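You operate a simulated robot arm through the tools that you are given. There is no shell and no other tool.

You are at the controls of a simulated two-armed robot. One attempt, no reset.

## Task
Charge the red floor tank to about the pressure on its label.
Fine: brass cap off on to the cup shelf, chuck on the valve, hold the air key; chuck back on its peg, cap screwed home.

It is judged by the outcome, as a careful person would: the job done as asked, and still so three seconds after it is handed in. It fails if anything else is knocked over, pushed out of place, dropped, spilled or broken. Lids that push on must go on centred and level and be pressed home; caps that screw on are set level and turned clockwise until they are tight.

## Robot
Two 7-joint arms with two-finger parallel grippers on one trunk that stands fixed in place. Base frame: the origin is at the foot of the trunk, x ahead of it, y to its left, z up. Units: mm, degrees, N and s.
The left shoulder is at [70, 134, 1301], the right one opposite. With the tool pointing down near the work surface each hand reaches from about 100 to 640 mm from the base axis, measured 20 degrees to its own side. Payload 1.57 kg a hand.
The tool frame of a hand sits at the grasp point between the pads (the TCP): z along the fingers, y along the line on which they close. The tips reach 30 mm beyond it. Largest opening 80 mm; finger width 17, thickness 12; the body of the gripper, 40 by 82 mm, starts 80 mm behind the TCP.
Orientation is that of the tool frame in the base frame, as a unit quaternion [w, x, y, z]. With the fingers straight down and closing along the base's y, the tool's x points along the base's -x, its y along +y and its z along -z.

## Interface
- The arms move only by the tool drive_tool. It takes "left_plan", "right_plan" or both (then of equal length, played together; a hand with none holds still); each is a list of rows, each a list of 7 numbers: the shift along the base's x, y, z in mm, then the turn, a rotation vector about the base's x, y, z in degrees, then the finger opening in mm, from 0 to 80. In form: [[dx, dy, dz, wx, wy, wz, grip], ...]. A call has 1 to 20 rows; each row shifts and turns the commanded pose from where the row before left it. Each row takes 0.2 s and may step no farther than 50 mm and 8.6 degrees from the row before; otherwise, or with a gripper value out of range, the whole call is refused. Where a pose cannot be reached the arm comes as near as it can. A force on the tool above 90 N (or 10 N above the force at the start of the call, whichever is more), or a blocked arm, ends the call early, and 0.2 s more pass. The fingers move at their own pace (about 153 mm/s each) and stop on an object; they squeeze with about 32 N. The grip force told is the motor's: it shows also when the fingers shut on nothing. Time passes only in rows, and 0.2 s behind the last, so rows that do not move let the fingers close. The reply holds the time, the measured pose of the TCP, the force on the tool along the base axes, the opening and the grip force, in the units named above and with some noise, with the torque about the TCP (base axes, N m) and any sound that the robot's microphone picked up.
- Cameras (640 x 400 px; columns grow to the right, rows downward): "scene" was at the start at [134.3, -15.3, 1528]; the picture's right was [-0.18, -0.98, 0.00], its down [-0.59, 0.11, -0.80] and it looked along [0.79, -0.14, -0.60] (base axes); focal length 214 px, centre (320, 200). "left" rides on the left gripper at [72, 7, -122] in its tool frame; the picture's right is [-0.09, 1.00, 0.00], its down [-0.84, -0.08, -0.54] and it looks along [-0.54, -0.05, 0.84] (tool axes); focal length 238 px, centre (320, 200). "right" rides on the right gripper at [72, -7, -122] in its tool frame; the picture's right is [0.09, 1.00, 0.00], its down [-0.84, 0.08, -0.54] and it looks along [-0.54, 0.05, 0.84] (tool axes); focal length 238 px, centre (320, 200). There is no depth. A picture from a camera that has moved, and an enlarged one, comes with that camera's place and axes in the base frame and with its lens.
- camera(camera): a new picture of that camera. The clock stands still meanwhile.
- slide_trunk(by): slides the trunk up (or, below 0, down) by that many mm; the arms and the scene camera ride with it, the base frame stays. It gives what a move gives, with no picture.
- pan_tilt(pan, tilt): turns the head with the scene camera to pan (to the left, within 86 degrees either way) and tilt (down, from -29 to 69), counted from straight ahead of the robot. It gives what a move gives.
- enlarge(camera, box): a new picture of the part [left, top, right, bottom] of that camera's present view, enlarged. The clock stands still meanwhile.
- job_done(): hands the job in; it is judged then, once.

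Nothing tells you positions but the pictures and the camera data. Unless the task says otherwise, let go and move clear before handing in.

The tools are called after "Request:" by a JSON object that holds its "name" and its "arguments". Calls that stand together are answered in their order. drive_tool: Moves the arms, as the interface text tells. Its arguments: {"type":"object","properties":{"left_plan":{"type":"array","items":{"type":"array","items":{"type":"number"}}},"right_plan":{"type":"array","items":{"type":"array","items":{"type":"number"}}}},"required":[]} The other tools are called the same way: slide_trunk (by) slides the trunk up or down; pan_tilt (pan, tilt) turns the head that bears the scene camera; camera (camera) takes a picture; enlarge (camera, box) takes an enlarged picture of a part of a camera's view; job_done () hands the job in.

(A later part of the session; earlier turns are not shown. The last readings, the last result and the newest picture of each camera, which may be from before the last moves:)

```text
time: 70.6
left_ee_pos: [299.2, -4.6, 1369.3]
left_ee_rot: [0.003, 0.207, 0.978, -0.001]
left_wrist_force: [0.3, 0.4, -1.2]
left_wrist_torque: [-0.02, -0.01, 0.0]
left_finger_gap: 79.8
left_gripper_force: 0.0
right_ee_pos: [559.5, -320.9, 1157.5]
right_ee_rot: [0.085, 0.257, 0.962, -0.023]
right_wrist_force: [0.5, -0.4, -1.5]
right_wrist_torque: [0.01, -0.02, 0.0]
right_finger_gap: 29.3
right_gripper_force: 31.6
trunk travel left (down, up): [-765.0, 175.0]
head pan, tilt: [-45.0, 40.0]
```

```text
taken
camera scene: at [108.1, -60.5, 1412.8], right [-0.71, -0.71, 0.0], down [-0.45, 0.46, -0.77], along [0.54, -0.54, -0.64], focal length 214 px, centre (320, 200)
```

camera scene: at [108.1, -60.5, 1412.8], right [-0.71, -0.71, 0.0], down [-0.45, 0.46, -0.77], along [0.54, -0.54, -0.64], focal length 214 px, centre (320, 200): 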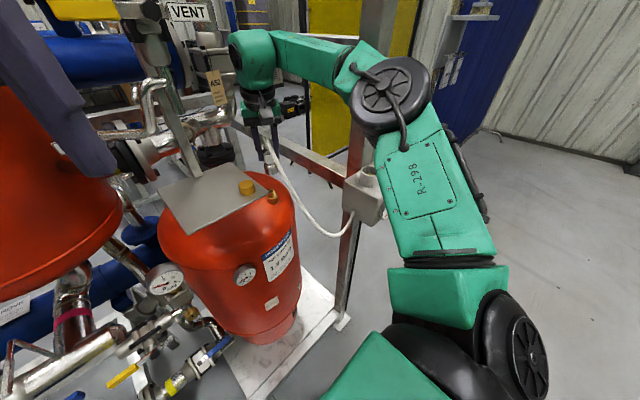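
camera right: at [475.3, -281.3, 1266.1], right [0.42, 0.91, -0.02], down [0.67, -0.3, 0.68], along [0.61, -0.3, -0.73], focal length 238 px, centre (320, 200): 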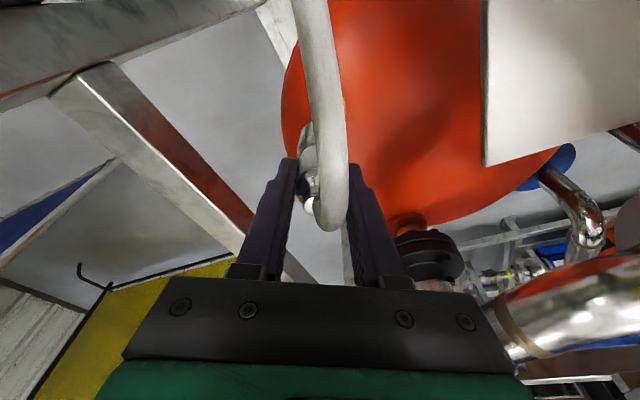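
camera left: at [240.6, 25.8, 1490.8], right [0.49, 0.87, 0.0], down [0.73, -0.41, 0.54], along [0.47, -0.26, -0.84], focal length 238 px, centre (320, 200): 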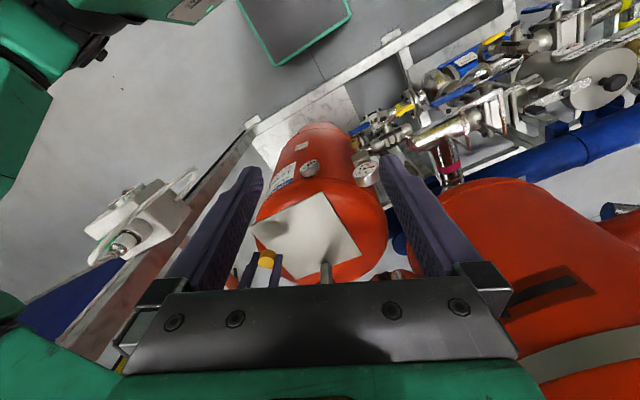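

The hose follows freely. I'll move right above the valve stem and check alignment in the scene view.

Request:
{"name": "drive_tool", "arguments": {"right_plan": [[8, 2, -10, 0, 0, 0, 20], [8.6, 2.4, -15, 0, 0, 0, 20], [0, 0, -15, 0, 0, 0, 20], [0, 0, 0, 0, 0, 0, 20]]}}

Request:
{"name": "enlarge", "arguments": {"camera": "scene", "box": [220, 110, 348, 190]}}

Request:
{"name": "enlarge", "arguments": {"camera": "scene", "box": [240, 150, 320, 200]}}

Request:
{"name": "camera", "arguments": {"camera": "right"}}

Request:
{"name": "camera", "arguments": {"camera": "left"}}

```text
time: 71.6
left_ee_pos: [300.1, -2.6, 1370.6]
left_ee_rot: [0.001, 0.207, 0.978, -0.002]
left_wrist_force: [0.1, 0.1, 0.2]
left_wrist_torque: [0.02, 0.01, 0.01]
left_finger_gap: 79.7
left_gripper_force: 0.0
right_ee_pos: [577.1, -317.2, 1118.2]
right_ee_rot: [0.084, 0.258, 0.962, -0.024]
right_wrist_force: [-0.6, -0.8, -0.7]
right_wrist_torque: [0.01, 0.01, 0.01]
right_finger_gap: 29.1
right_gripper_force: 32.7
trunk travel left (down, up): [-765.0, 175.0]
head pan, tilt: [-45.0, 40.0]
```

```text
5.00 times, centred on (284, 150) of scene
camera zoom: at [108.8, -60.0, 1412.8], right [-0.71, -0.71, 0.0], down [-0.45, 0.45, -0.77], along [0.54, -0.54, -0.64], focal length 1072 px, centre (500, 450)
```

zoom: 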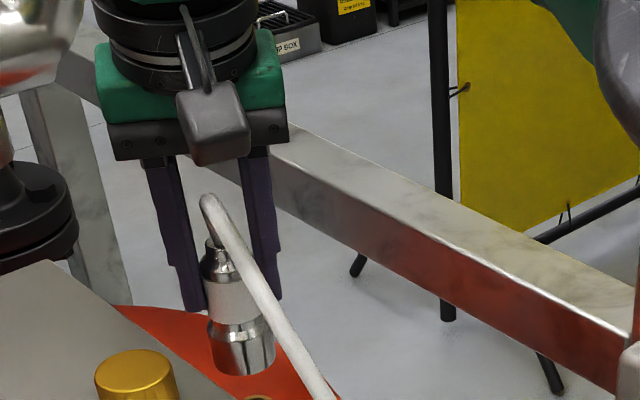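

```text
8.00 times, centred on (280, 175) of scene
camera zoom: at [108.8, -60.0, 1412.8], right [-0.71, -0.71, 0.0], down [-0.45, 0.45, -0.77], along [0.54, -0.54, -0.64], focal length 1716 px, centre (640, 400)
```

zoom: 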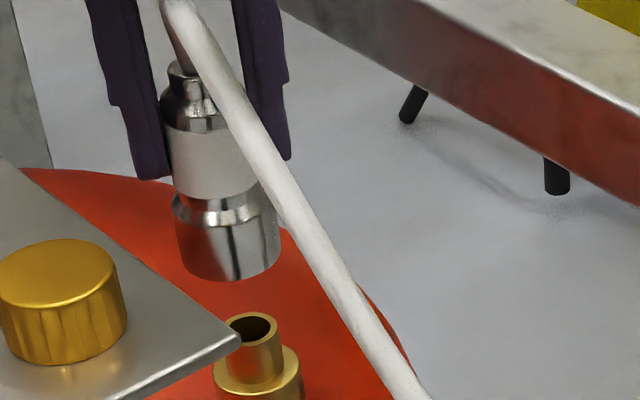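

```text
taken
camera right: at [492.9, -276.3, 1225.9], right [0.42, 0.91, -0.02], down [0.67, -0.3, 0.68], along [0.61, -0.3, -0.73], focal length 238 px, centre (320, 200)
```

right: 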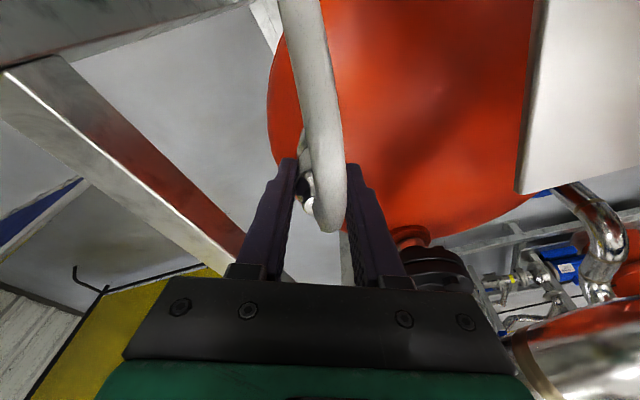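

```text
taken
camera left: at [237.1, 31.8, 1491.3], right [0.49, 0.87, 0.0], down [0.73, -0.41, 0.55], along [0.48, -0.27, -0.84], focal length 238 px, centre (320, 200)
```

left: 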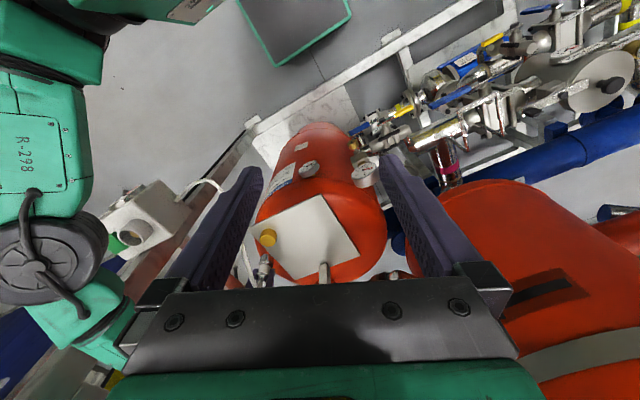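

Scene view suggests the chuck bottom is ~4 mm to image-left of the stem. I'll zoom in further to measure precisely.

Request:
{"name": "enlarge", "arguments": {"camera": "scene", "box": [256, 170, 288, 190]}}

Request:
{"name": "enlarge", "arguments": {"camera": "scene", "box": [256, 182, 288, 202]}}

Request:
{"name": "enlarge", "arguments": {"camera": "right", "box": [280, 120, 360, 170]}}

```text
16.00 times, centred on (272, 180) of scene
camera zoom: at [108.8, -60.0, 1412.8], right [-0.71, -0.71, 0.0], down [-0.45, 0.45, -0.77], along [0.54, -0.54, -0.64], focal length 3432 px, centre (1088, 520)
```

zoom: 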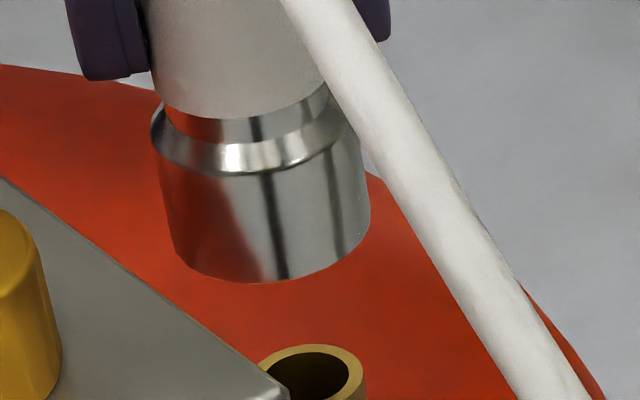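

```text
16.00 times, centred on (272, 192) of scene
camera zoom: at [108.8, -60.0, 1412.8], right [-0.71, -0.71, 0.0], down [-0.45, 0.45, -0.77], along [0.54, -0.54, -0.64], focal length 3432 px, centre (1088, 328)
```

zoom: 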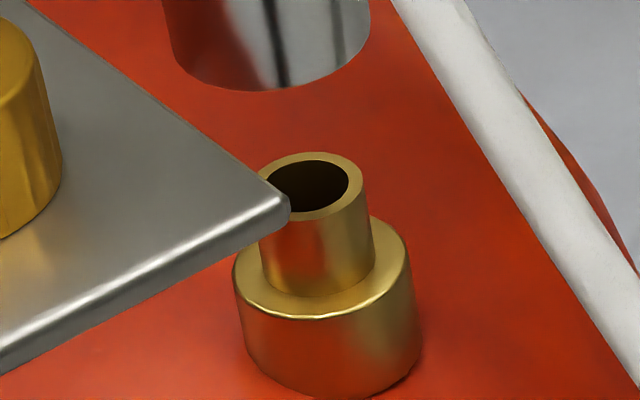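

```text
8.00 times, centred on (320, 145) of right
camera zoom: at [492.9, -276.3, 1225.9], right [0.42, 0.91, -0.02], down [0.67, -0.3, 0.68], along [0.61, -0.3, -0.73], focal length 1907 px, centre (320, 640)
```

zoom: 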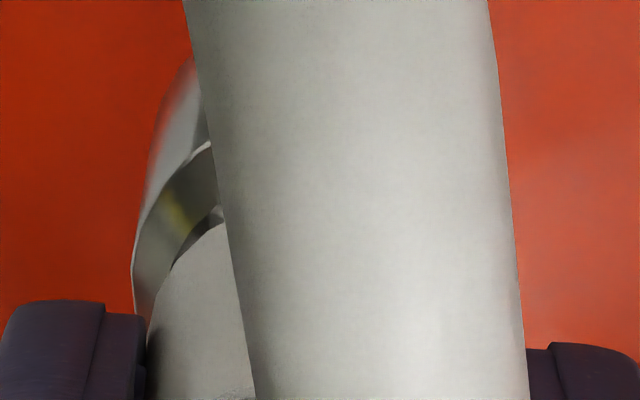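

Refined offset is about 2 mm lateral and 1 mm radial. I'll correct by (−2.2, −0.6) and lower to just above the stem.

Request:
{"name": "drive_tool", "arguments": {"right_plan": [[-2.2, -0.6, -8, 0, 0, 0, 20], [0, 0, -8, 0, 0, 0, 20], [0, 0, -8, 0, 0, 0, 20], [0, 0, 0, 0, 0, 0, 20]]}}

Request:
{"name": "enlarge", "arguments": {"camera": "scene", "box": [256, 178, 288, 198]}}

Request:
{"name": "enlarge", "arguments": {"camera": "scene", "box": [240, 150, 320, 200]}}

```text
time: 72.6
left_ee_pos: [299.4, -4.4, 1371.3]
left_ee_rot: [0.002, 0.207, 0.978, -0.002]
left_wrist_force: [-0.5, 0.5, 0.1]
left_wrist_torque: [0.02, -0.02, 0.02]
left_finger_gap: 80.1
left_gripper_force: 0.0
right_ee_pos: [573.6, -317.4, 1093.7]
right_ee_rot: [0.084, 0.258, 0.962, -0.023]
right_wrist_force: [-0.2, 0.5, -0.7]
right_wrist_torque: [0.01, 0.04, 0.01]
right_finger_gap: 29.3
right_gripper_force: 31.8
trunk travel left (down, up): [-765.0, 175.0]
head pan, tilt: [-45.0, 40.0]
```

```text
16.00 times, centred on (272, 188) of scene
camera zoom: at [108.7, -60.1, 1412.8], right [-0.71, -0.71, 0.0], down [-0.45, 0.45, -0.77], along [0.54, -0.54, -0.64], focal length 3432 px, centre (1088, 392)
```

zoom: 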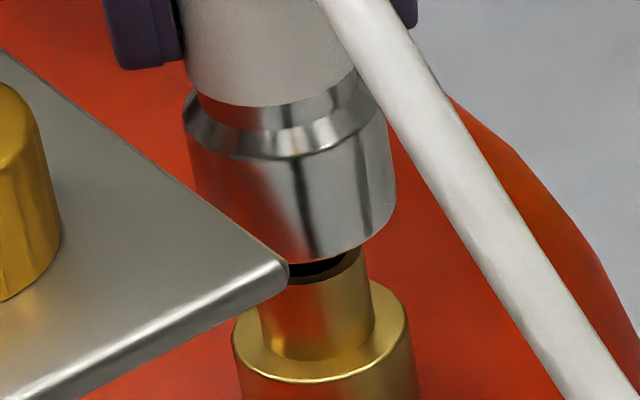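

```text
8.00 times, centred on (280, 175) of scene
camera zoom: at [108.7, -60.1, 1412.8], right [-0.71, -0.71, 0.0], down [-0.45, 0.45, -0.77], along [0.54, -0.54, -0.64], focal length 1716 px, centre (640, 400)
```

zoom: 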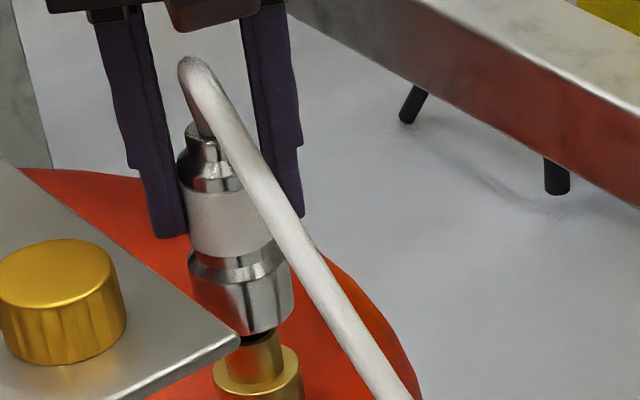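

Alignment is within about 1 mm. I'll lower slowly onto the stem, watching force.

Request:
{"name": "drive_tool", "arguments": {"right_plan": [[-0.4, -0.4, -3, 0, 0, 0, 20], [0, 0, -3, 0, 0, 0, 20], [0, 0, -3, 0, 0, 0, 20], [0, 0, -2, 0, 0, 0, 20], [0, 0, 0, 0, 0, 0, 20]]}}

Request:
{"name": "enlarge", "arguments": {"camera": "scene", "box": [256, 178, 288, 198]}}

```text
time: 73.8
left_ee_pos: [299.3, -5.1, 1369.5]
left_ee_rot: [0.002, 0.207, 0.978, -0.001]
left_wrist_force: [-0.3, 0.3, -0.8]
left_wrist_torque: [-0.02, 0.0, -0.03]
left_finger_gap: 79.8
left_gripper_force: 0.1
right_ee_pos: [574.4, -317.4, 1082.9]
right_ee_rot: [0.084, 0.258, 0.962, -0.023]
right_wrist_force: [0.5, -0.2, -1.4]
right_wrist_torque: [0.01, 0.03, -0.03]
right_finger_gap: 29.1
right_gripper_force: 32.1
trunk travel left (down, up): [-765.0, 175.0]
head pan, tilt: [-45.0, 40.0]
```

```text
16.00 times, centred on (272, 188) of scene
camera zoom: at [108.8, -60.1, 1412.8], right [-0.71, -0.71, 0.0], down [-0.45, 0.45, -0.77], along [0.54, -0.54, -0.64], focal length 3432 px, centre (1088, 392)
```

zoom: 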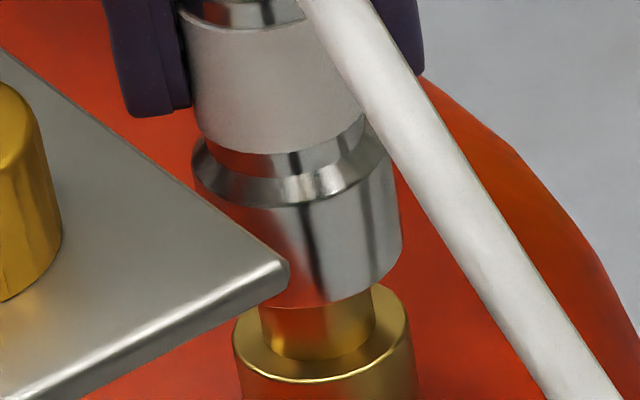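

No resistance so far. Continuing down in small steps.

Request:
{"name": "drive_tool", "arguments": {"right_plan": [[0, 0, -2, 0, 0, 0, 20], [0, 0, -2, 0, 0, 0, 20], [0, 0, -2, 0, 0, 0, 20], [0, 0, 0, 0, 0, 0, 20]]}}

Request:
{"name": "enlarge", "arguments": {"camera": "scene", "box": [256, 178, 288, 198]}}

```text
time: 74.8
left_ee_pos: [298.6, -4.9, 1371.1]
left_ee_rot: [0.001, 0.207, 0.978, -0.001]
left_wrist_force: [-0.2, 0.4, -0.2]
left_wrist_torque: [0.0, -0.01, 0.04]
left_finger_gap: 80.1
left_gripper_force: 0.0
right_ee_pos: [575.5, -317.8, 1077.9]
right_ee_rot: [0.084, 0.258, 0.962, -0.024]
right_wrist_force: [0.2, -0.1, -1.1]
right_wrist_torque: [-0.02, 0.03, -0.02]
right_finger_gap: 29.1
right_gripper_force: 32.1
trunk travel left (down, up): [-765.0, 175.0]
head pan, tilt: [-45.0, 40.0]
```

```text
16.00 times, centred on (272, 188) of scene
camera zoom: at [108.8, -60.1, 1412.8], right [-0.71, -0.71, 0.0], down [-0.45, 0.45, -0.77], along [0.54, -0.54, -0.64], focal length 3432 px, centre (1088, 392)
```

zoom: 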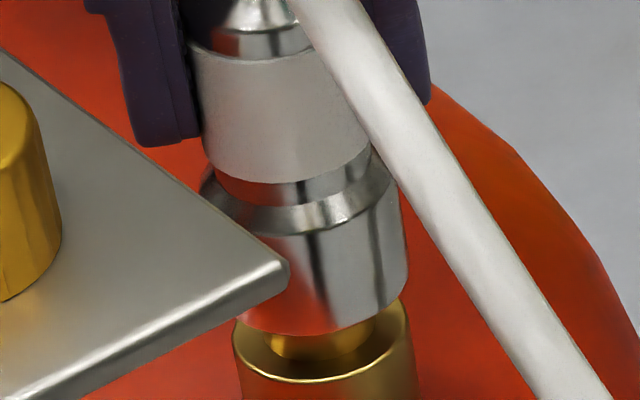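

The chuck is sleeving over the stem. I'll keep going until it seats.

Request:
{"name": "drive_tool", "arguments": {"right_plan": [[0, 0, -2, 0, 0, 0, 20], [0, 0, -2, 0, 0, 0, 20], [0, 0, -2, 0, 0, 0, 20], [0, 0, -2, 0, 0, 0, 20], [0, 0, 0, 0, 0, 0, 20]]}}

Request:
{"name": "enlarge", "arguments": {"camera": "scene", "box": [256, 178, 288, 198]}}

```text
time: 76.0
left_ee_pos: [299.5, -3.7, 1370.4]
left_ee_rot: [0.001, 0.207, 0.978, -0.001]
left_wrist_force: [-0.3, 0.4, 0.4]
left_wrist_torque: [-0.01, -0.01, -0.01]
left_finger_gap: 79.9
left_gripper_force: 0.1
right_ee_pos: [573.9, -317.2, 1067.7]
right_ee_rot: [0.084, 0.258, 0.962, -0.024]
right_wrist_force: [-0.3, 0.0, -0.8]
right_wrist_torque: [-0.03, -0.05, -0.03]
right_finger_gap: 29.2
right_gripper_force: 32.3
trunk travel left (down, up): [-765.0, 175.0]
head pan, tilt: [-45.0, 40.0]
```

```text
16.00 times, centred on (272, 188) of scene
camera zoom: at [108.8, -60.1, 1412.8], right [-0.71, -0.71, 0.0], down [-0.45, 0.45, -0.77], along [0.54, -0.54, -0.64], focal length 3432 px, centre (1088, 392)
```

zoom: 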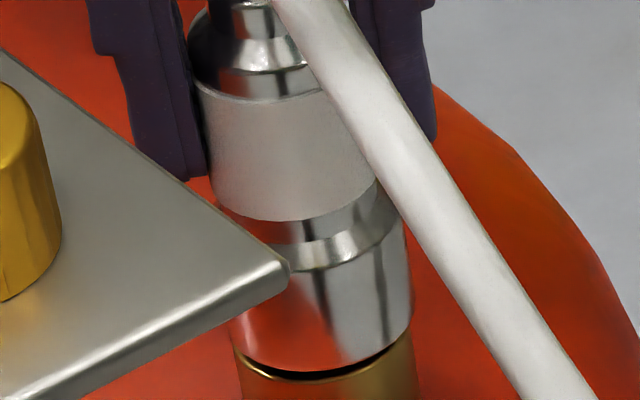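

Almost seated on the collar. I'll press on gently until resistance builds.

Request:
{"name": "drive_tool", "arguments": {"right_plan": [[0, 0, -1.5, 0, 0, 0, 20], [0, 0, -1.5, 0, 0, 0, 20], [0, 0, -1.5, 0, 0, 0, 20], [0, 0, 0, 0, 0, 0, 20]]}}

Request:
{"name": "enlarge", "arguments": {"camera": "scene", "box": [256, 178, 288, 198]}}

```text
time: 77.0
left_ee_pos: [299.1, -4.5, 1370.1]
left_ee_rot: [0.001, 0.207, 0.978, 0.0]
left_wrist_force: [0.7, -1.2, -0.1]
left_wrist_torque: [-0.01, 0.02, -0.02]
left_finger_gap: 80.1
left_gripper_force: 0.1
right_ee_pos: [574.2, -317.0, 1063.6]
right_ee_rot: [0.084, 0.257, 0.962, -0.023]
right_wrist_force: [-0.5, 0.0, -1.2]
right_wrist_torque: [-0.02, -0.04, -0.01]
right_finger_gap: 28.9
right_gripper_force: 32.0
trunk travel left (down, up): [-765.0, 175.0]
head pan, tilt: [-45.0, 40.0]
```

```text
16.00 times, centred on (272, 188) of scene
camera zoom: at [108.8, -60.1, 1412.8], right [-0.71, -0.71, 0.0], down [-0.45, 0.45, -0.77], along [0.54, -0.54, -0.64], focal length 3432 px, centre (1088, 392)
```

zoom: 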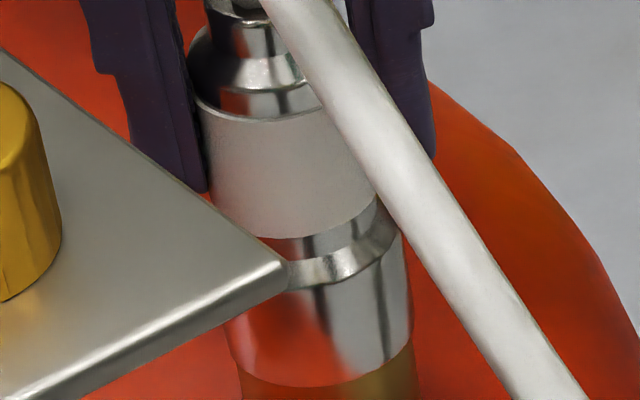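

Request:
{"name": "drive_tool", "arguments": {"right_plan": [[0, 0, -1.5, 0, 0, 0, 20], [0, 0, -1.5, 0, 0, 0, 20], [0, 0, -1.5, 0, 0, 0, 20], [0, 0, 0, 0, 0, 0, 20]]}}

Request:
{"name": "enlarge", "arguments": {"camera": "scene", "box": [256, 184, 288, 204]}}

```text
time: 78.0
left_ee_pos: [297.6, -4.1, 1370.9]
left_ee_rot: [0.004, 0.207, 0.978, 0.0]
left_wrist_force: [0.0, 0.1, -0.5]
left_wrist_torque: [-0.01, -0.02, 0.01]
left_finger_gap: 80.1
left_gripper_force: 0.1
right_ee_pos: [573.5, -316.9, 1063.6]
right_ee_rot: [0.088, 0.258, 0.962, -0.023]
right_wrist_force: [9.3, -6.0, 26.1]
right_wrist_torque: [-0.28, -0.33, -0.02]
right_finger_gap: 29.1
right_gripper_force: 32.3
trunk travel left (down, up): [-765.0, 175.0]
head pan, tilt: [-45.0, 40.0]
```

```text
16.00 times, centred on (272, 194) of scene
camera zoom: at [106.1, -59.1, 1413.4], right [-0.71, -0.71, 0.0], down [-0.45, 0.45, -0.77], along [0.54, -0.54, -0.64], focal length 3432 px, centre (1088, 296)
```

zoom: 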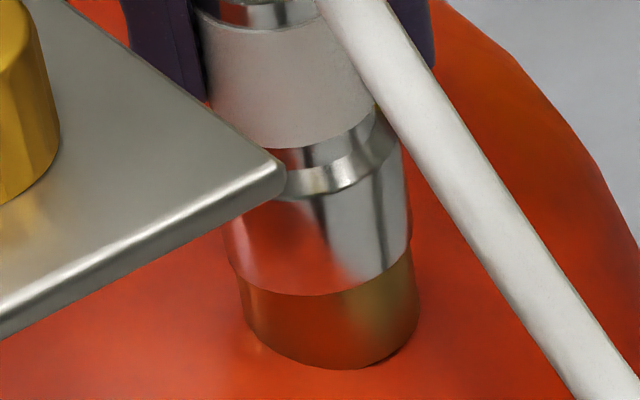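

It's seated flush on the collar with 26 N. I'll press a bit more firmly to make sure it's home.

Request:
{"name": "drive_tool", "arguments": {"right_plan": [[0, 0, -1.5, 0, 0, 0, 20], [0, 0, -1.5, 0, 0, 0, 20], [0, 0, 0, 0, 0, 0, 20]]}}

Request:
{"name": "drive_tool", "arguments": {"right_plan": [[0, 0, 2, 0, 0, 0, 20], [0, 0, 2, 0, 0, 0, 20], [0, 0, 1.5, 0, 0, 0, 20], [0, 0, 0, 0, 0, 0, 20]]}}

Request:
{"name": "enlarge", "arguments": {"camera": "scene", "box": [240, 160, 320, 210]}}

```text
time: 78.8
left_ee_pos: [296.9, -1.7, 1371.0]
left_ee_rot: [0.003, 0.206, 0.979, -0.001]
left_wrist_force: [-0.2, -0.4, 0.1]
left_wrist_torque: [0.01, 0.0, 0.02]
left_finger_gap: 80.3
left_gripper_force: 0.1
right_ee_pos: [572.9, -316.1, 1060.8]
right_ee_rot: [0.087, 0.257, 0.962, -0.023]
right_wrist_force: [8.8, -3.8, 27.8]
right_wrist_torque: [-0.13, -0.22, 0.02]
right_finger_gap: 29.4
right_gripper_force: 32.1
trunk travel left (down, up): [-765.0, 175.0]
head pan, tilt: [-45.0, 40.0]
```

```text
time: 79.8
left_ee_pos: [300.5, -3.9, 1370.9]
left_ee_rot: [0.002, 0.207, 0.978, -0.001]
left_wrist_force: [0.7, 0.3, -0.8]
left_wrist_torque: [0.01, 0.01, -0.01]
left_finger_gap: 80.0
left_gripper_force: 0.1
right_ee_pos: [572.9, -317.5, 1059.9]
right_ee_rot: [0.081, 0.259, 0.962, -0.025]
right_wrist_force: [-0.8, 1.1, -1.2]
right_wrist_torque: [-0.03, 0.03, 0.01]
right_finger_gap: 29.2
right_gripper_force: 32.1
trunk travel left (down, up): [-765.0, 175.0]
head pan, tilt: [-45.0, 40.0]
```

```text
8.00 times, centred on (280, 185) of scene
camera zoom: at [108.9, -60.0, 1412.5], right [-0.71, -0.71, 0.0], down [-0.45, 0.45, -0.77], along [0.54, -0.54, -0.64], focal length 1716 px, centre (640, 320)
```

zoom: 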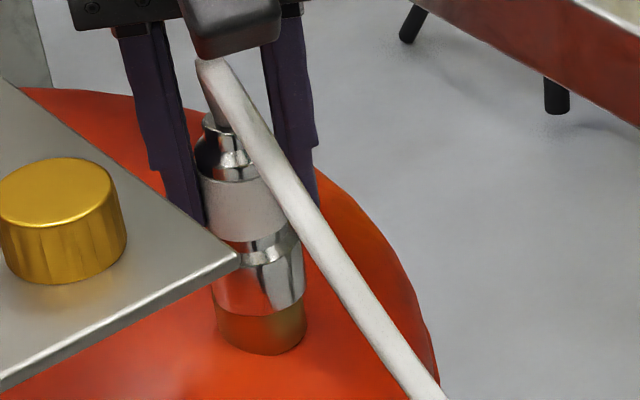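

The chuck sits flush on the valve. I'll release and check that it stays on.

Request:
{"name": "drive_tool", "arguments": {"right_plan": [[0, 0, 0, 0, 0, 0, 36], [0, 0, 0, 0, 0, 0, 50], [0, 0, 0, 0, 0, 0, 64], [0, 0, 0, 0, 0, 0, 64]]}}

Request:
{"name": "enlarge", "arguments": {"camera": "scene", "box": [240, 160, 320, 210]}}

Request:
{"name": "camera", "arguments": {"camera": "right"}}

```text
time: 80.8
left_ee_pos: [299.2, -4.3, 1370.1]
left_ee_rot: [0.001, 0.208, 0.978, -0.001]
left_wrist_force: [-0.9, 0.0, 0.2]
left_wrist_torque: [-0.01, 0.0, 0.01]
left_finger_gap: 79.9
left_gripper_force: 0.1
right_ee_pos: [573.6, -317.8, 1063.0]
right_ee_rot: [0.083, 0.258, 0.962, -0.023]
right_wrist_force: [0.1, -0.8, -0.7]
right_wrist_torque: [-0.04, -0.02, 0.01]
right_finger_gap: 64.0
right_gripper_force: 0.0
trunk travel left (down, up): [-765.0, 175.0]
head pan, tilt: [-45.0, 40.0]
```

```text
8.00 times, centred on (280, 185) of scene
camera zoom: at [108.6, -59.9, 1412.8], right [-0.71, -0.71, 0.0], down [-0.45, 0.45, -0.77], along [0.54, -0.54, -0.64], focal length 1716 px, centre (640, 320)
```

zoom: 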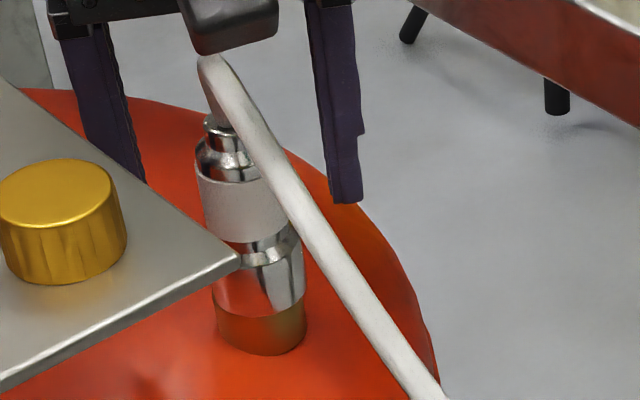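

```text
taken
camera right: at [490.5, -277.2, 1170.8], right [0.42, 0.91, -0.02], down [0.67, -0.3, 0.68], along [0.61, -0.3, -0.73], focal length 238 px, centre (320, 200)
```

right: 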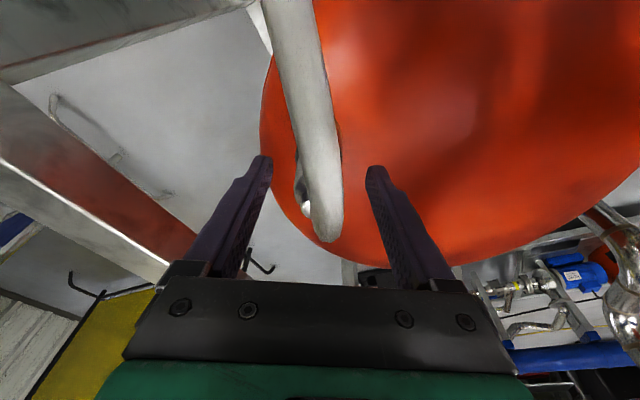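

The chuck stays put by itself. I'll retreat straight up, clear of the hose, and then head for the air key.

Request:
{"name": "drive_tool", "arguments": {"right_plan": [[0, 0, 10, 0, 0, 0, 74], [0, 0, 20, 0, 0, 0, 74], [0, 0, 25, 0, 0, 0, 74], [0, 0, 25, 0, 0, 0, 74], [0, 0, 20, 0, 0, 0, 74], [-10, 0, 15, 0, 0, 0, 74], [0, 0, 0, 0, 0, 0, 74]]}}

Request:
{"name": "enlarge", "arguments": {"camera": "scene", "box": [200, 120, 360, 220]}}

Request:
{"name": "camera", "arguments": {"camera": "right"}}

```text
time: 82.4
left_ee_pos: [299.3, -4.0, 1369.1]
left_ee_rot: [0.001, 0.206, 0.979, -0.001]
left_wrist_force: [0.7, 0.5, -0.7]
left_wrist_torque: [0.0, 0.0, 0.0]
left_finger_gap: 80.2
left_gripper_force: 0.2
right_ee_pos: [562.3, -317.7, 1178.1]
right_ee_rot: [0.084, 0.257, 0.962, -0.023]
right_wrist_force: [0.0, 0.2, -0.6]
right_wrist_torque: [0.01, 0.0, -0.03]
right_finger_gap: 74.0
right_gripper_force: 0.1
trunk travel left (down, up): [-765.0, 175.0]
head pan, tilt: [-45.0, 40.0]
```

```text
4.00 times, centred on (280, 170) of scene
camera zoom: at [108.6, -59.9, 1412.8], right [-0.71, -0.71, 0.0], down [-0.45, 0.45, -0.77], along [0.54, -0.54, -0.64], focal length 858 px, centre (480, 320)
```

zoom: 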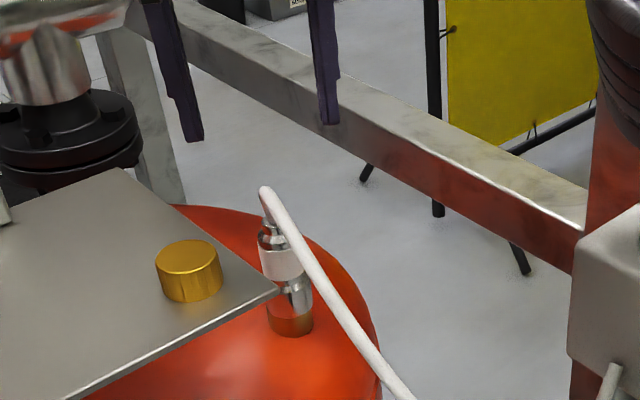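

```text
taken
camera right: at [479.8, -276.1, 1286.0], right [0.42, 0.91, -0.02], down [0.67, -0.3, 0.68], along [0.61, -0.3, -0.73], focal length 238 px, centre (320, 200)
```

right: 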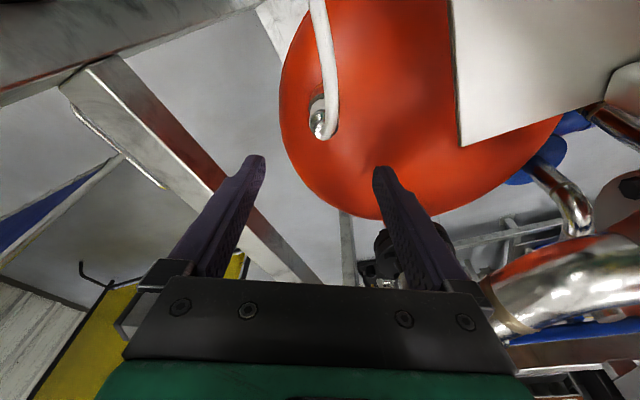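

Chuck on the valve, hand clear. The air key's top centre triangulates to about (333, -543, 1105). I'll travel back to the box at height and line up over the key, leaning the wrist away from the post.

Request:
{"name": "drive_tool", "arguments": {"right_plan": [[-35, -18, 15, 0, 0, -4, 60], [-38, -20, 15, 0, 0, -4, 40], [-38, -20, 15, 0, 0, -4, 20], [-38, -20, 10, 0, 0, -4, 0], [-38, -20, 5, 0, 0, -4, 0], [-30, -25, 0, 0, 0, 0, 0], [-20, -30, 0, 0, 0, 0, 0], [0, -35, 0, 0, 0, 0, 0], [0, -30, 0, 0, 0, 0, 0], [0, 0, 0, 0, 0, 0, 0]]}}

Request:
{"name": "camera", "arguments": {"camera": "right"}}

Request:
{"name": "camera", "arguments": {"camera": "scene"}}

```text
time: 84.6
left_ee_pos: [298.1, -3.9, 1370.8]
left_ee_rot: [0.002, 0.207, 0.978, -0.001]
left_wrist_force: [0.5, -0.2, -0.3]
left_wrist_torque: [0.0, 0.02, 0.0]
left_finger_gap: 79.8
left_gripper_force: 0.2
right_ee_pos: [325.0, -536.1, 1238.0]
right_ee_rot: [0.078, 0.421, 0.903, -0.038]
right_wrist_force: [0.3, 0.4, 0.6]
right_wrist_torque: [0.01, 0.03, 0.0]
right_finger_gap: 0.0
right_gripper_force: 21.7
trunk travel left (down, up): [-765.0, 175.0]
head pan, tilt: [-45.0, 40.0]
```

```text
taken
camera right: at [261.3, -470.9, 1345.8], right [0.7, 0.71, -0.02], down [0.53, -0.51, 0.68], along [0.47, -0.49, -0.73], focal length 238 px, centre (320, 200)
```

right: 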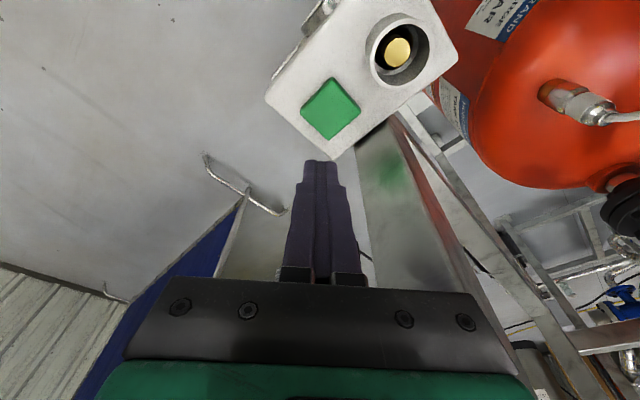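

```text
taken
camera scene: at [108.2, -59.7, 1412.9], right [-0.71, -0.71, 0.0], down [-0.45, 0.45, -0.77], along [0.54, -0.54, -0.64], focal length 214 px, centre (320, 200)
```

scene: 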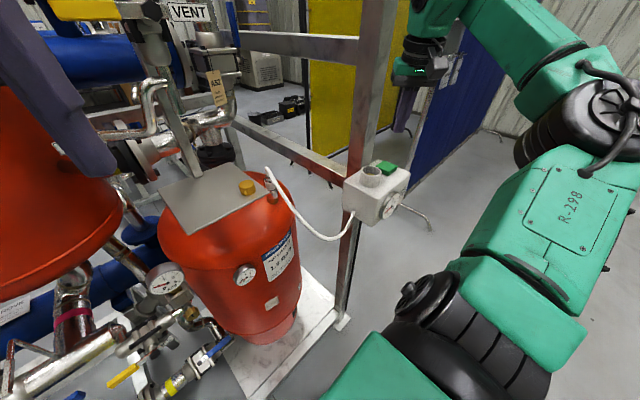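

Request:
{"name": "enlarge", "arguments": {"camera": "right", "box": [256, 50, 416, 150]}}

Request:
{"name": "enlarge", "arguments": {"camera": "scene", "box": [330, 140, 426, 200]}}

Request:
{"name": "enlarge", "arguments": {"camera": "scene", "box": [225, 260, 265, 285]}}

```text
4.00 times, centred on (336, 100) of right
camera zoom: at [261.3, -470.9, 1345.8], right [0.7, 0.71, -0.02], down [0.53, -0.51, 0.68], along [0.47, -0.49, -0.73], focal length 953 px, centre (256, 600)
```

zoom: 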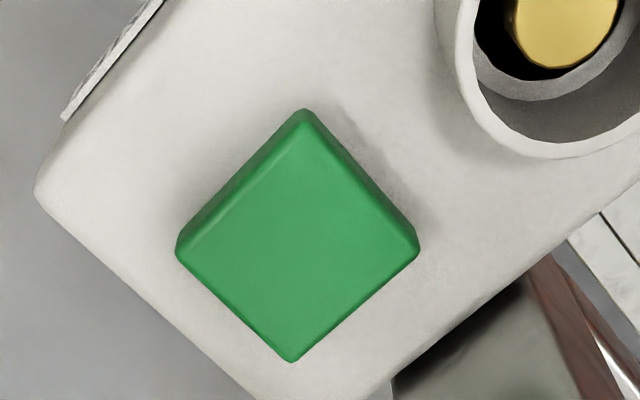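

```text
6.67 times, centred on (378, 170) of scene
camera zoom: at [108.2, -59.7, 1412.9], right [-0.71, -0.71, 0.0], down [-0.45, 0.45, -0.77], along [0.54, -0.54, -0.64], focal length 1430 px, centre (-67, 400)
```

zoom: 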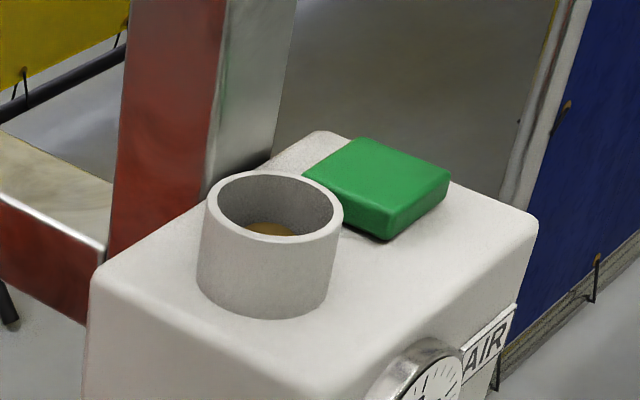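

```text
16.00 times, centred on (245, 272) of scene
camera zoom: at [108.2, -59.7, 1412.9], right [-0.71, -0.71, 0.0], down [-0.45, 0.45, -0.77], along [0.54, -0.54, -0.64], focal length 3432 px, centre (1520, -960)
```

zoom: 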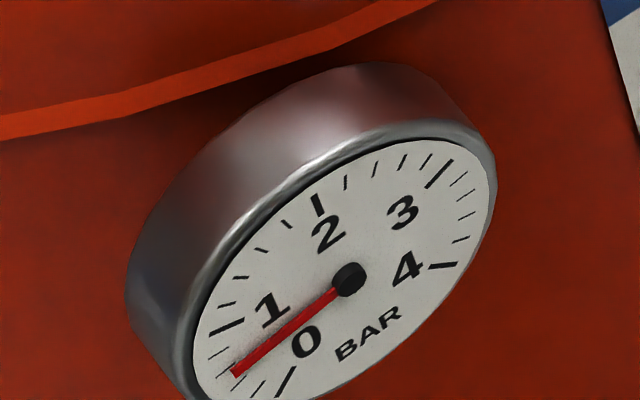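

Key top centre refined to (332.8, -533, 1115), and the tank gauge is readable at about 0.4 bar (0.2 bar divisions). I'll lower closed fingertips toward the key centre.

Request:
{"name": "drive_tool", "arguments": {"right_plan": [[1.7, 7, -20, 0, 0, 0, 0], [0, 0, -25, 0, 0, 0, 0], [0, 0, -25, 0, 0, 0, 0], [0, 0, -10, 0, 0, 0, 0], [0, 0, 0, 0, 0, 0, 0]]}}

Request:
{"name": "enlarge", "arguments": {"camera": "scene", "box": [330, 120, 426, 180]}}

Request:
{"name": "camera", "arguments": {"camera": "right"}}

Request:
{"name": "camera", "arguments": {"camera": "scene"}}

```text
time: 85.8
left_ee_pos: [299.2, -4.4, 1370.9]
left_ee_rot: [0.002, 0.207, 0.978, -0.001]
left_wrist_force: [0.2, 0.2, 0.5]
left_wrist_torque: [0.03, 0.0, 0.01]
left_finger_gap: 80.0
left_gripper_force: 0.0
right_ee_pos: [327.2, -528.8, 1158.2]
right_ee_rot: [0.079, 0.421, 0.903, -0.038]
right_wrist_force: [0.0, 1.0, -0.3]
right_wrist_torque: [0.02, 0.03, -0.02]
right_finger_gap: 0.0
right_gripper_force: 21.0
trunk travel left (down, up): [-765.0, 175.0]
head pan, tilt: [-45.0, 40.0]
```

```text
6.67 times, centred on (378, 150) of scene
camera zoom: at [108.5, -59.9, 1412.8], right [-0.71, -0.71, 0.0], down [-0.45, 0.45, -0.77], along [0.54, -0.54, -0.64], focal length 1430 px, centre (-67, 533)
```

zoom: 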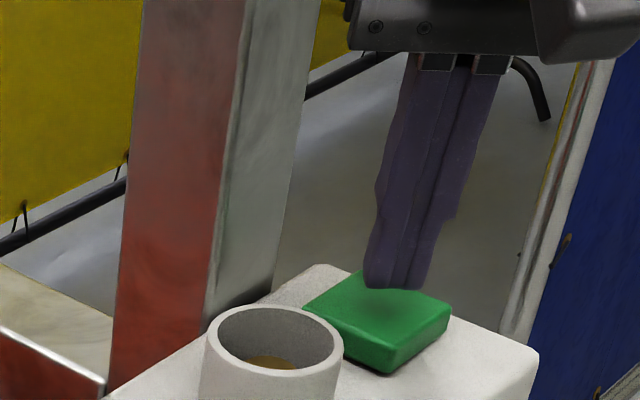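

```text
taken
camera right: at [262.8, -462.9, 1265.9], right [0.7, 0.71, -0.02], down [0.53, -0.51, 0.68], along [0.47, -0.49, -0.73], focal length 238 px, centre (320, 200)
```

right: 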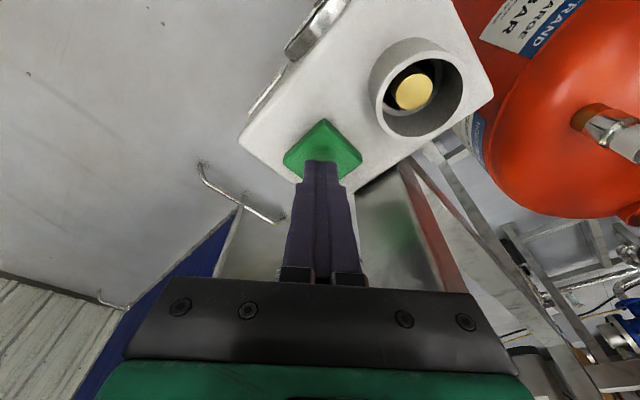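

```text
taken
camera scene: at [108.5, -59.9, 1412.8], right [-0.71, -0.71, 0.0], down [-0.45, 0.45, -0.77], along [0.54, -0.54, -0.64], focal length 214 px, centre (320, 200)
```

scene: 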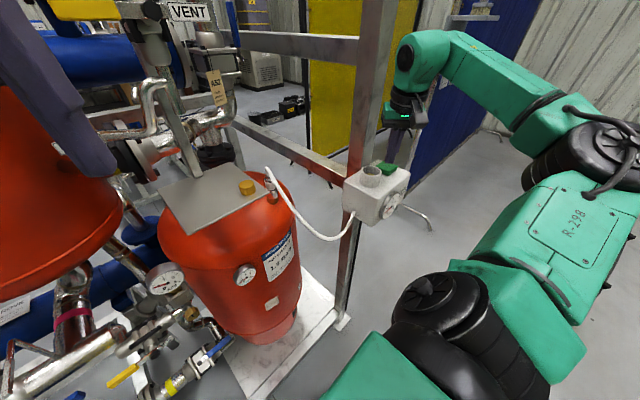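

Fingertips are right over the key. I'll lower to touch and press slightly, then check the gauges.

Request:
{"name": "drive_tool", "arguments": {"right_plan": [[0, 0, -6, 0, 0, 0, 0], [0, 0, -6, 0, 0, 0, 0], [0, 0, -2, 0, 0, 0, 0], [0, 0, -2, 0, 0, 0, 0]]}}

Request:
{"name": "enlarge", "arguments": {"camera": "scene", "box": [225, 260, 265, 285]}}

Request:
{"name": "enlarge", "arguments": {"camera": "scene", "box": [346, 160, 426, 210]}}

```text
time: 86.8
left_ee_pos: [298.8, -4.1, 1369.5]
left_ee_rot: [0.002, 0.207, 0.978, -0.002]
left_wrist_force: [1.0, 0.2, -0.2]
left_wrist_torque: [-0.02, 0.01, 0.02]
left_finger_gap: 80.2
left_gripper_force: 0.1
right_ee_pos: [328.8, -527.6, 1142.1]
right_ee_rot: [0.079, 0.421, 0.903, -0.038]
right_wrist_force: [-0.6, 0.0, 2.4]
right_wrist_torque: [0.01, 0.03, -0.05]
right_finger_gap: 0.0
right_gripper_force: 21.5
trunk travel left (down, up): [-765.0, 175.0]
head pan, tilt: [-45.0, 40.0]
heard: click
```

```text
16.00 times, centred on (245, 272) of scene
camera zoom: at [108.1, -59.5, 1412.9], right [-0.71, -0.71, 0.0], down [-0.45, 0.45, -0.77], along [0.54, -0.54, -0.64], focal length 3432 px, centre (1520, -960)
```

zoom: 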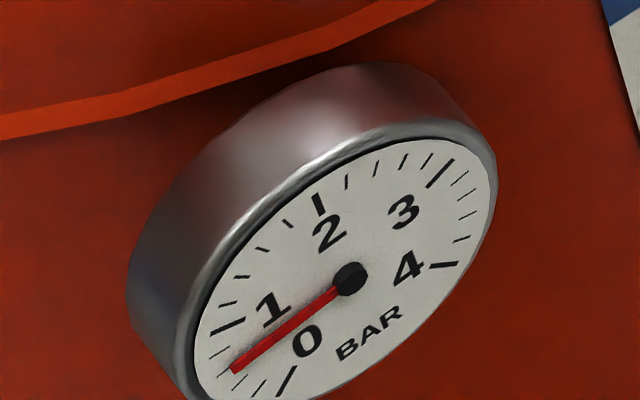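

```text
8.00 times, centred on (386, 185) of scene
camera zoom: at [108.1, -59.5, 1412.9], right [-0.71, -0.71, 0.0], down [-0.45, 0.45, -0.77], along [0.54, -0.54, -0.64], focal length 1716 px, centre (-208, 320)
```

zoom: 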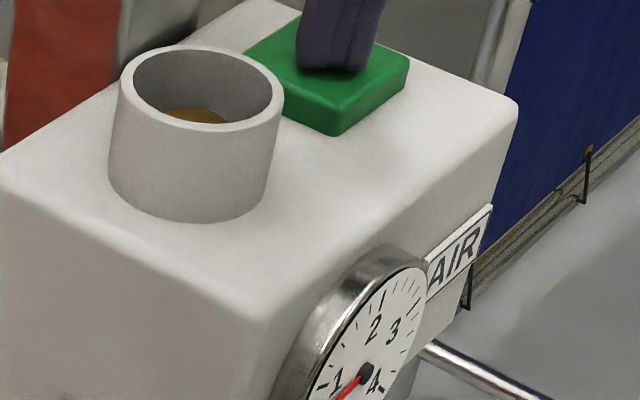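

I heard a click and the needle has begun to move, so the air is on. I'll hold and watch the tank gauge.

Request:
{"name": "drive_tool", "arguments": {"right_plan": [[0, 0, 0, 0, 0, 0, 0], [0, 0, 0, 0, 0, 0, 0], [0, 0, 0, 0, 0, 0, 0]]}}

Request:
{"name": "enlarge", "arguments": {"camera": "scene", "box": [225, 260, 265, 285]}}

Request:
{"name": "enlarge", "arguments": {"camera": "scene", "box": [370, 185, 410, 210]}}

```text
time: 87.6
left_ee_pos: [298.9, -4.5, 1369.2]
left_ee_rot: [0.003, 0.207, 0.978, -0.001]
left_wrist_force: [-0.2, 0.6, -0.1]
left_wrist_torque: [0.01, 0.03, 0.01]
left_finger_gap: 80.2
left_gripper_force: 0.1
right_ee_pos: [326.6, -527.5, 1142.2]
right_ee_rot: [0.079, 0.421, 0.903, -0.037]
right_wrist_force: [-0.5, -0.3, 1.8]
right_wrist_torque: [0.0, -0.02, 0.02]
right_finger_gap: 0.0
right_gripper_force: 21.2
trunk travel left (down, up): [-765.0, 175.0]
head pan, tilt: [-45.0, 40.0]
```

```text
16.00 times, centred on (245, 272) of scene
camera zoom: at [108.2, -59.4, 1412.9], right [-0.71, -0.71, 0.0], down [-0.45, 0.45, -0.77], along [0.54, -0.54, -0.64], focal length 3432 px, centre (1520, -960)
```

zoom: 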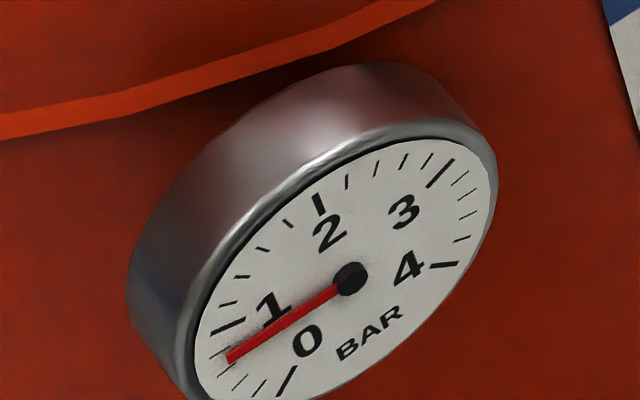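

```text
16.00 times, centred on (390, 198) of scene
camera zoom: at [108.2, -59.4, 1412.9], right [-0.71, -0.71, 0.0], down [-0.45, 0.45, -0.77], along [0.54, -0.54, -0.64], focal length 3432 px, centre (-800, 240)
```

zoom: 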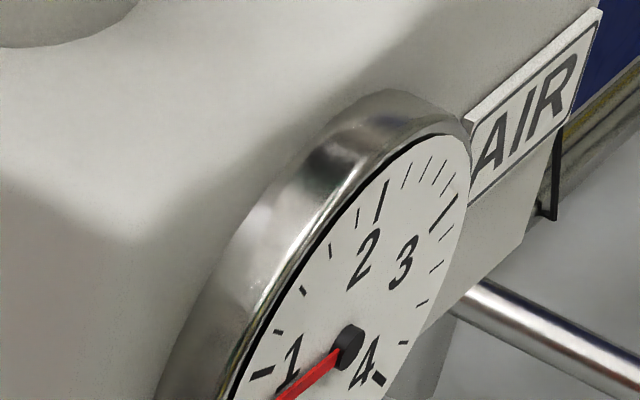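

Rising slowly, now about 0.6 bar. I'll keep holding in short intervals.

Request:
{"name": "drive_tool", "arguments": {"right_plan": [[0, 0, 0, 0, 0, 0, 0], [0, 0, 0, 0, 0, 0, 0], [0, 0, 0, 0, 0, 0, 0]]}}

Request:
{"name": "enlarge", "arguments": {"camera": "scene", "box": [233, 266, 257, 281]}}

```text
time: 88.4
left_ee_pos: [298.7, -3.6, 1369.3]
left_ee_rot: [0.003, 0.207, 0.978, -0.002]
left_wrist_force: [-0.2, 0.2, 0.1]
left_wrist_torque: [0.02, -0.02, -0.02]
left_finger_gap: 80.1
left_gripper_force: 0.0
right_ee_pos: [327.4, -527.8, 1143.0]
right_ee_rot: [0.079, 0.421, 0.903, -0.038]
right_wrist_force: [-0.4, 0.5, 2.3]
right_wrist_torque: [-0.02, -0.01, -0.01]
right_finger_gap: 0.2
right_gripper_force: 21.4
trunk travel left (down, up): [-765.0, 175.0]
head pan, tilt: [-45.0, 40.0]
```

```text
16.00 times, centred on (245, 274) of scene
camera zoom: at [108.2, -59.4, 1412.9], right [-0.71, -0.71, 0.0], down [-0.45, 0.45, -0.77], along [0.54, -0.54, -0.64], focal length 3432 px, centre (1520, -976)
```

zoom: 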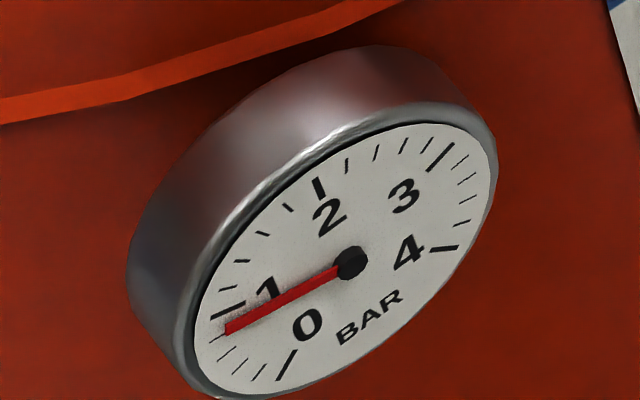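

About 0.83 bar now, rising roughly 0.16 bar/s. Holding about another second.

Request:
{"name": "drive_tool", "arguments": {"right_plan": [[0, 0, 0, 0, 0, 0, 0], [0, 0, 0, 0, 0, 0, 0], [0, 0, 0, 0, 0, 0, 0], [0, 0, 0, 0, 0, 0, 0]]}}

Request:
{"name": "enlarge", "arguments": {"camera": "scene", "box": [233, 266, 257, 281]}}

```text
time: 89.4
left_ee_pos: [298.3, -2.6, 1370.1]
left_ee_rot: [0.003, 0.207, 0.978, -0.002]
left_wrist_force: [0.1, 0.7, 0.3]
left_wrist_torque: [0.02, -0.02, -0.02]
left_finger_gap: 80.1
left_gripper_force: 0.0
right_ee_pos: [328.5, -528.2, 1142.8]
right_ee_rot: [0.079, 0.422, 0.903, -0.038]
right_wrist_force: [0.5, 0.1, 3.1]
right_wrist_torque: [0.0, -0.02, -0.04]
right_finger_gap: 0.0
right_gripper_force: 21.3
trunk travel left (down, up): [-765.0, 175.0]
head pan, tilt: [-45.0, 40.0]
```

```text
16.00 times, centred on (245, 274) of scene
camera zoom: at [108.2, -59.4, 1412.9], right [-0.71, -0.71, 0.0], down [-0.45, 0.45, -0.77], along [0.54, -0.54, -0.64], focal length 3432 px, centre (1520, -976)
```

zoom: 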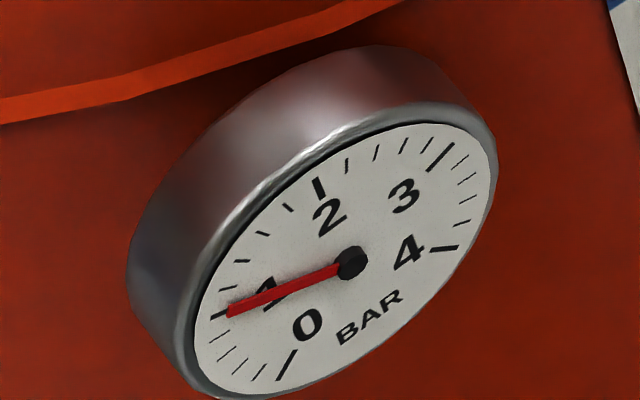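

The needle is at 1.0 bar. I'll hold ~0.8 s more, then check.

Request:
{"name": "drive_tool", "arguments": {"right_plan": [[0, 0, 0, 0, 0, 0, 0], [0, 0, 0, 0, 0, 0, 0], [0, 0, 0, 0, 0, 0, 0]]}}

Request:
{"name": "enlarge", "arguments": {"camera": "scene", "box": [233, 266, 257, 281]}}

```text
time: 90.2
left_ee_pos: [299.7, -4.9, 1369.8]
left_ee_rot: [0.003, 0.208, 0.978, -0.002]
left_wrist_force: [0.6, -0.4, 0.3]
left_wrist_torque: [0.02, 0.02, -0.01]
left_finger_gap: 80.0
left_gripper_force: 0.1
right_ee_pos: [327.7, -528.4, 1142.0]
right_ee_rot: [0.078, 0.421, 0.903, -0.037]
right_wrist_force: [0.8, 0.1, 2.8]
right_wrist_torque: [0.02, -0.04, -0.02]
right_finger_gap: 0.0
right_gripper_force: 21.1
trunk travel left (down, up): [-765.0, 175.0]
head pan, tilt: [-45.0, 40.0]
```

```text
16.00 times, centred on (245, 274) of scene
camera zoom: at [108.2, -59.4, 1412.9], right [-0.71, -0.71, 0.0], down [-0.45, 0.45, -0.77], along [0.54, -0.54, -0.64], focal length 3432 px, centre (1520, -976)
```

zoom: 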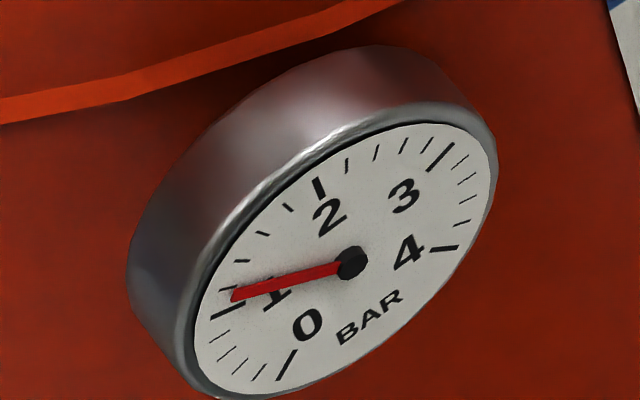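

About 1.11 bar. I'll hold 0.4 s more and lift off the key in the same move.

Request:
{"name": "drive_tool", "arguments": {"right_plan": [[0, 0, 0, 0, 0, 0, 0], [0, 0, 0, 0, 0, 0, 0], [0, 0, 15, 0, 0, 0, 0], [0, 0, 25, 0, 0, 0, 0]]}}

Request:
{"name": "enlarge", "arguments": {"camera": "scene", "box": [233, 266, 257, 281]}}

Request:
{"name": "enlarge", "arguments": {"camera": "scene", "box": [346, 160, 426, 210]}}

```text
time: 91.2
left_ee_pos: [299.9, -3.0, 1369.9]
left_ee_rot: [0.002, 0.208, 0.978, -0.002]
left_wrist_force: [0.1, -0.1, 0.7]
left_wrist_torque: [-0.06, -0.04, -0.01]
left_finger_gap: 80.3
left_gripper_force: 0.1
right_ee_pos: [329.1, -528.7, 1185.1]
right_ee_rot: [0.079, 0.421, 0.903, -0.038]
right_wrist_force: [-0.1, 0.6, -0.2]
right_wrist_torque: [0.0, 0.01, 0.02]
right_finger_gap: 0.0
right_gripper_force: 21.3
trunk travel left (down, up): [-765.0, 175.0]
head pan, tilt: [-45.0, 40.0]
```

```text
16.00 times, centred on (245, 274) of scene
camera zoom: at [108.4, -59.0, 1412.8], right [-0.71, -0.71, 0.0], down [-0.45, 0.45, -0.77], along [0.54, -0.54, -0.64], focal length 3432 px, centre (1520, -976)
```

zoom: 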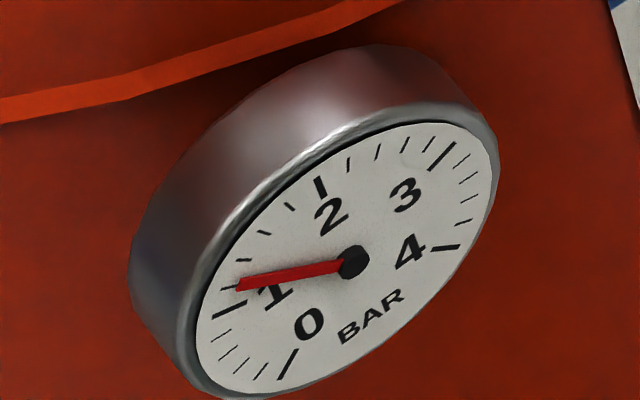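

```text
8.00 times, centred on (386, 185) of scene
camera zoom: at [108.4, -59.0, 1412.8], right [-0.71, -0.71, 0.0], down [-0.45, 0.45, -0.77], along [0.54, -0.54, -0.64], focal length 1716 px, centre (-208, 320)
```

zoom: 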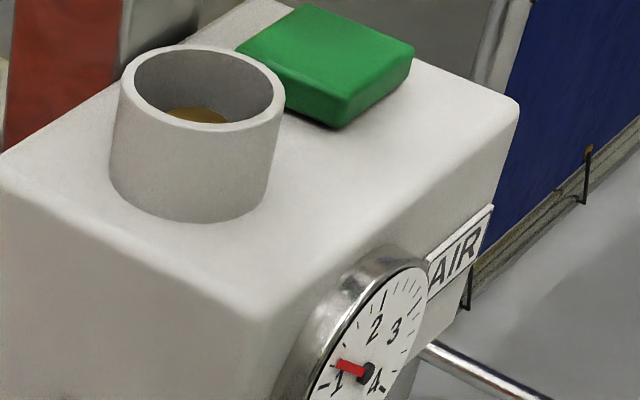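

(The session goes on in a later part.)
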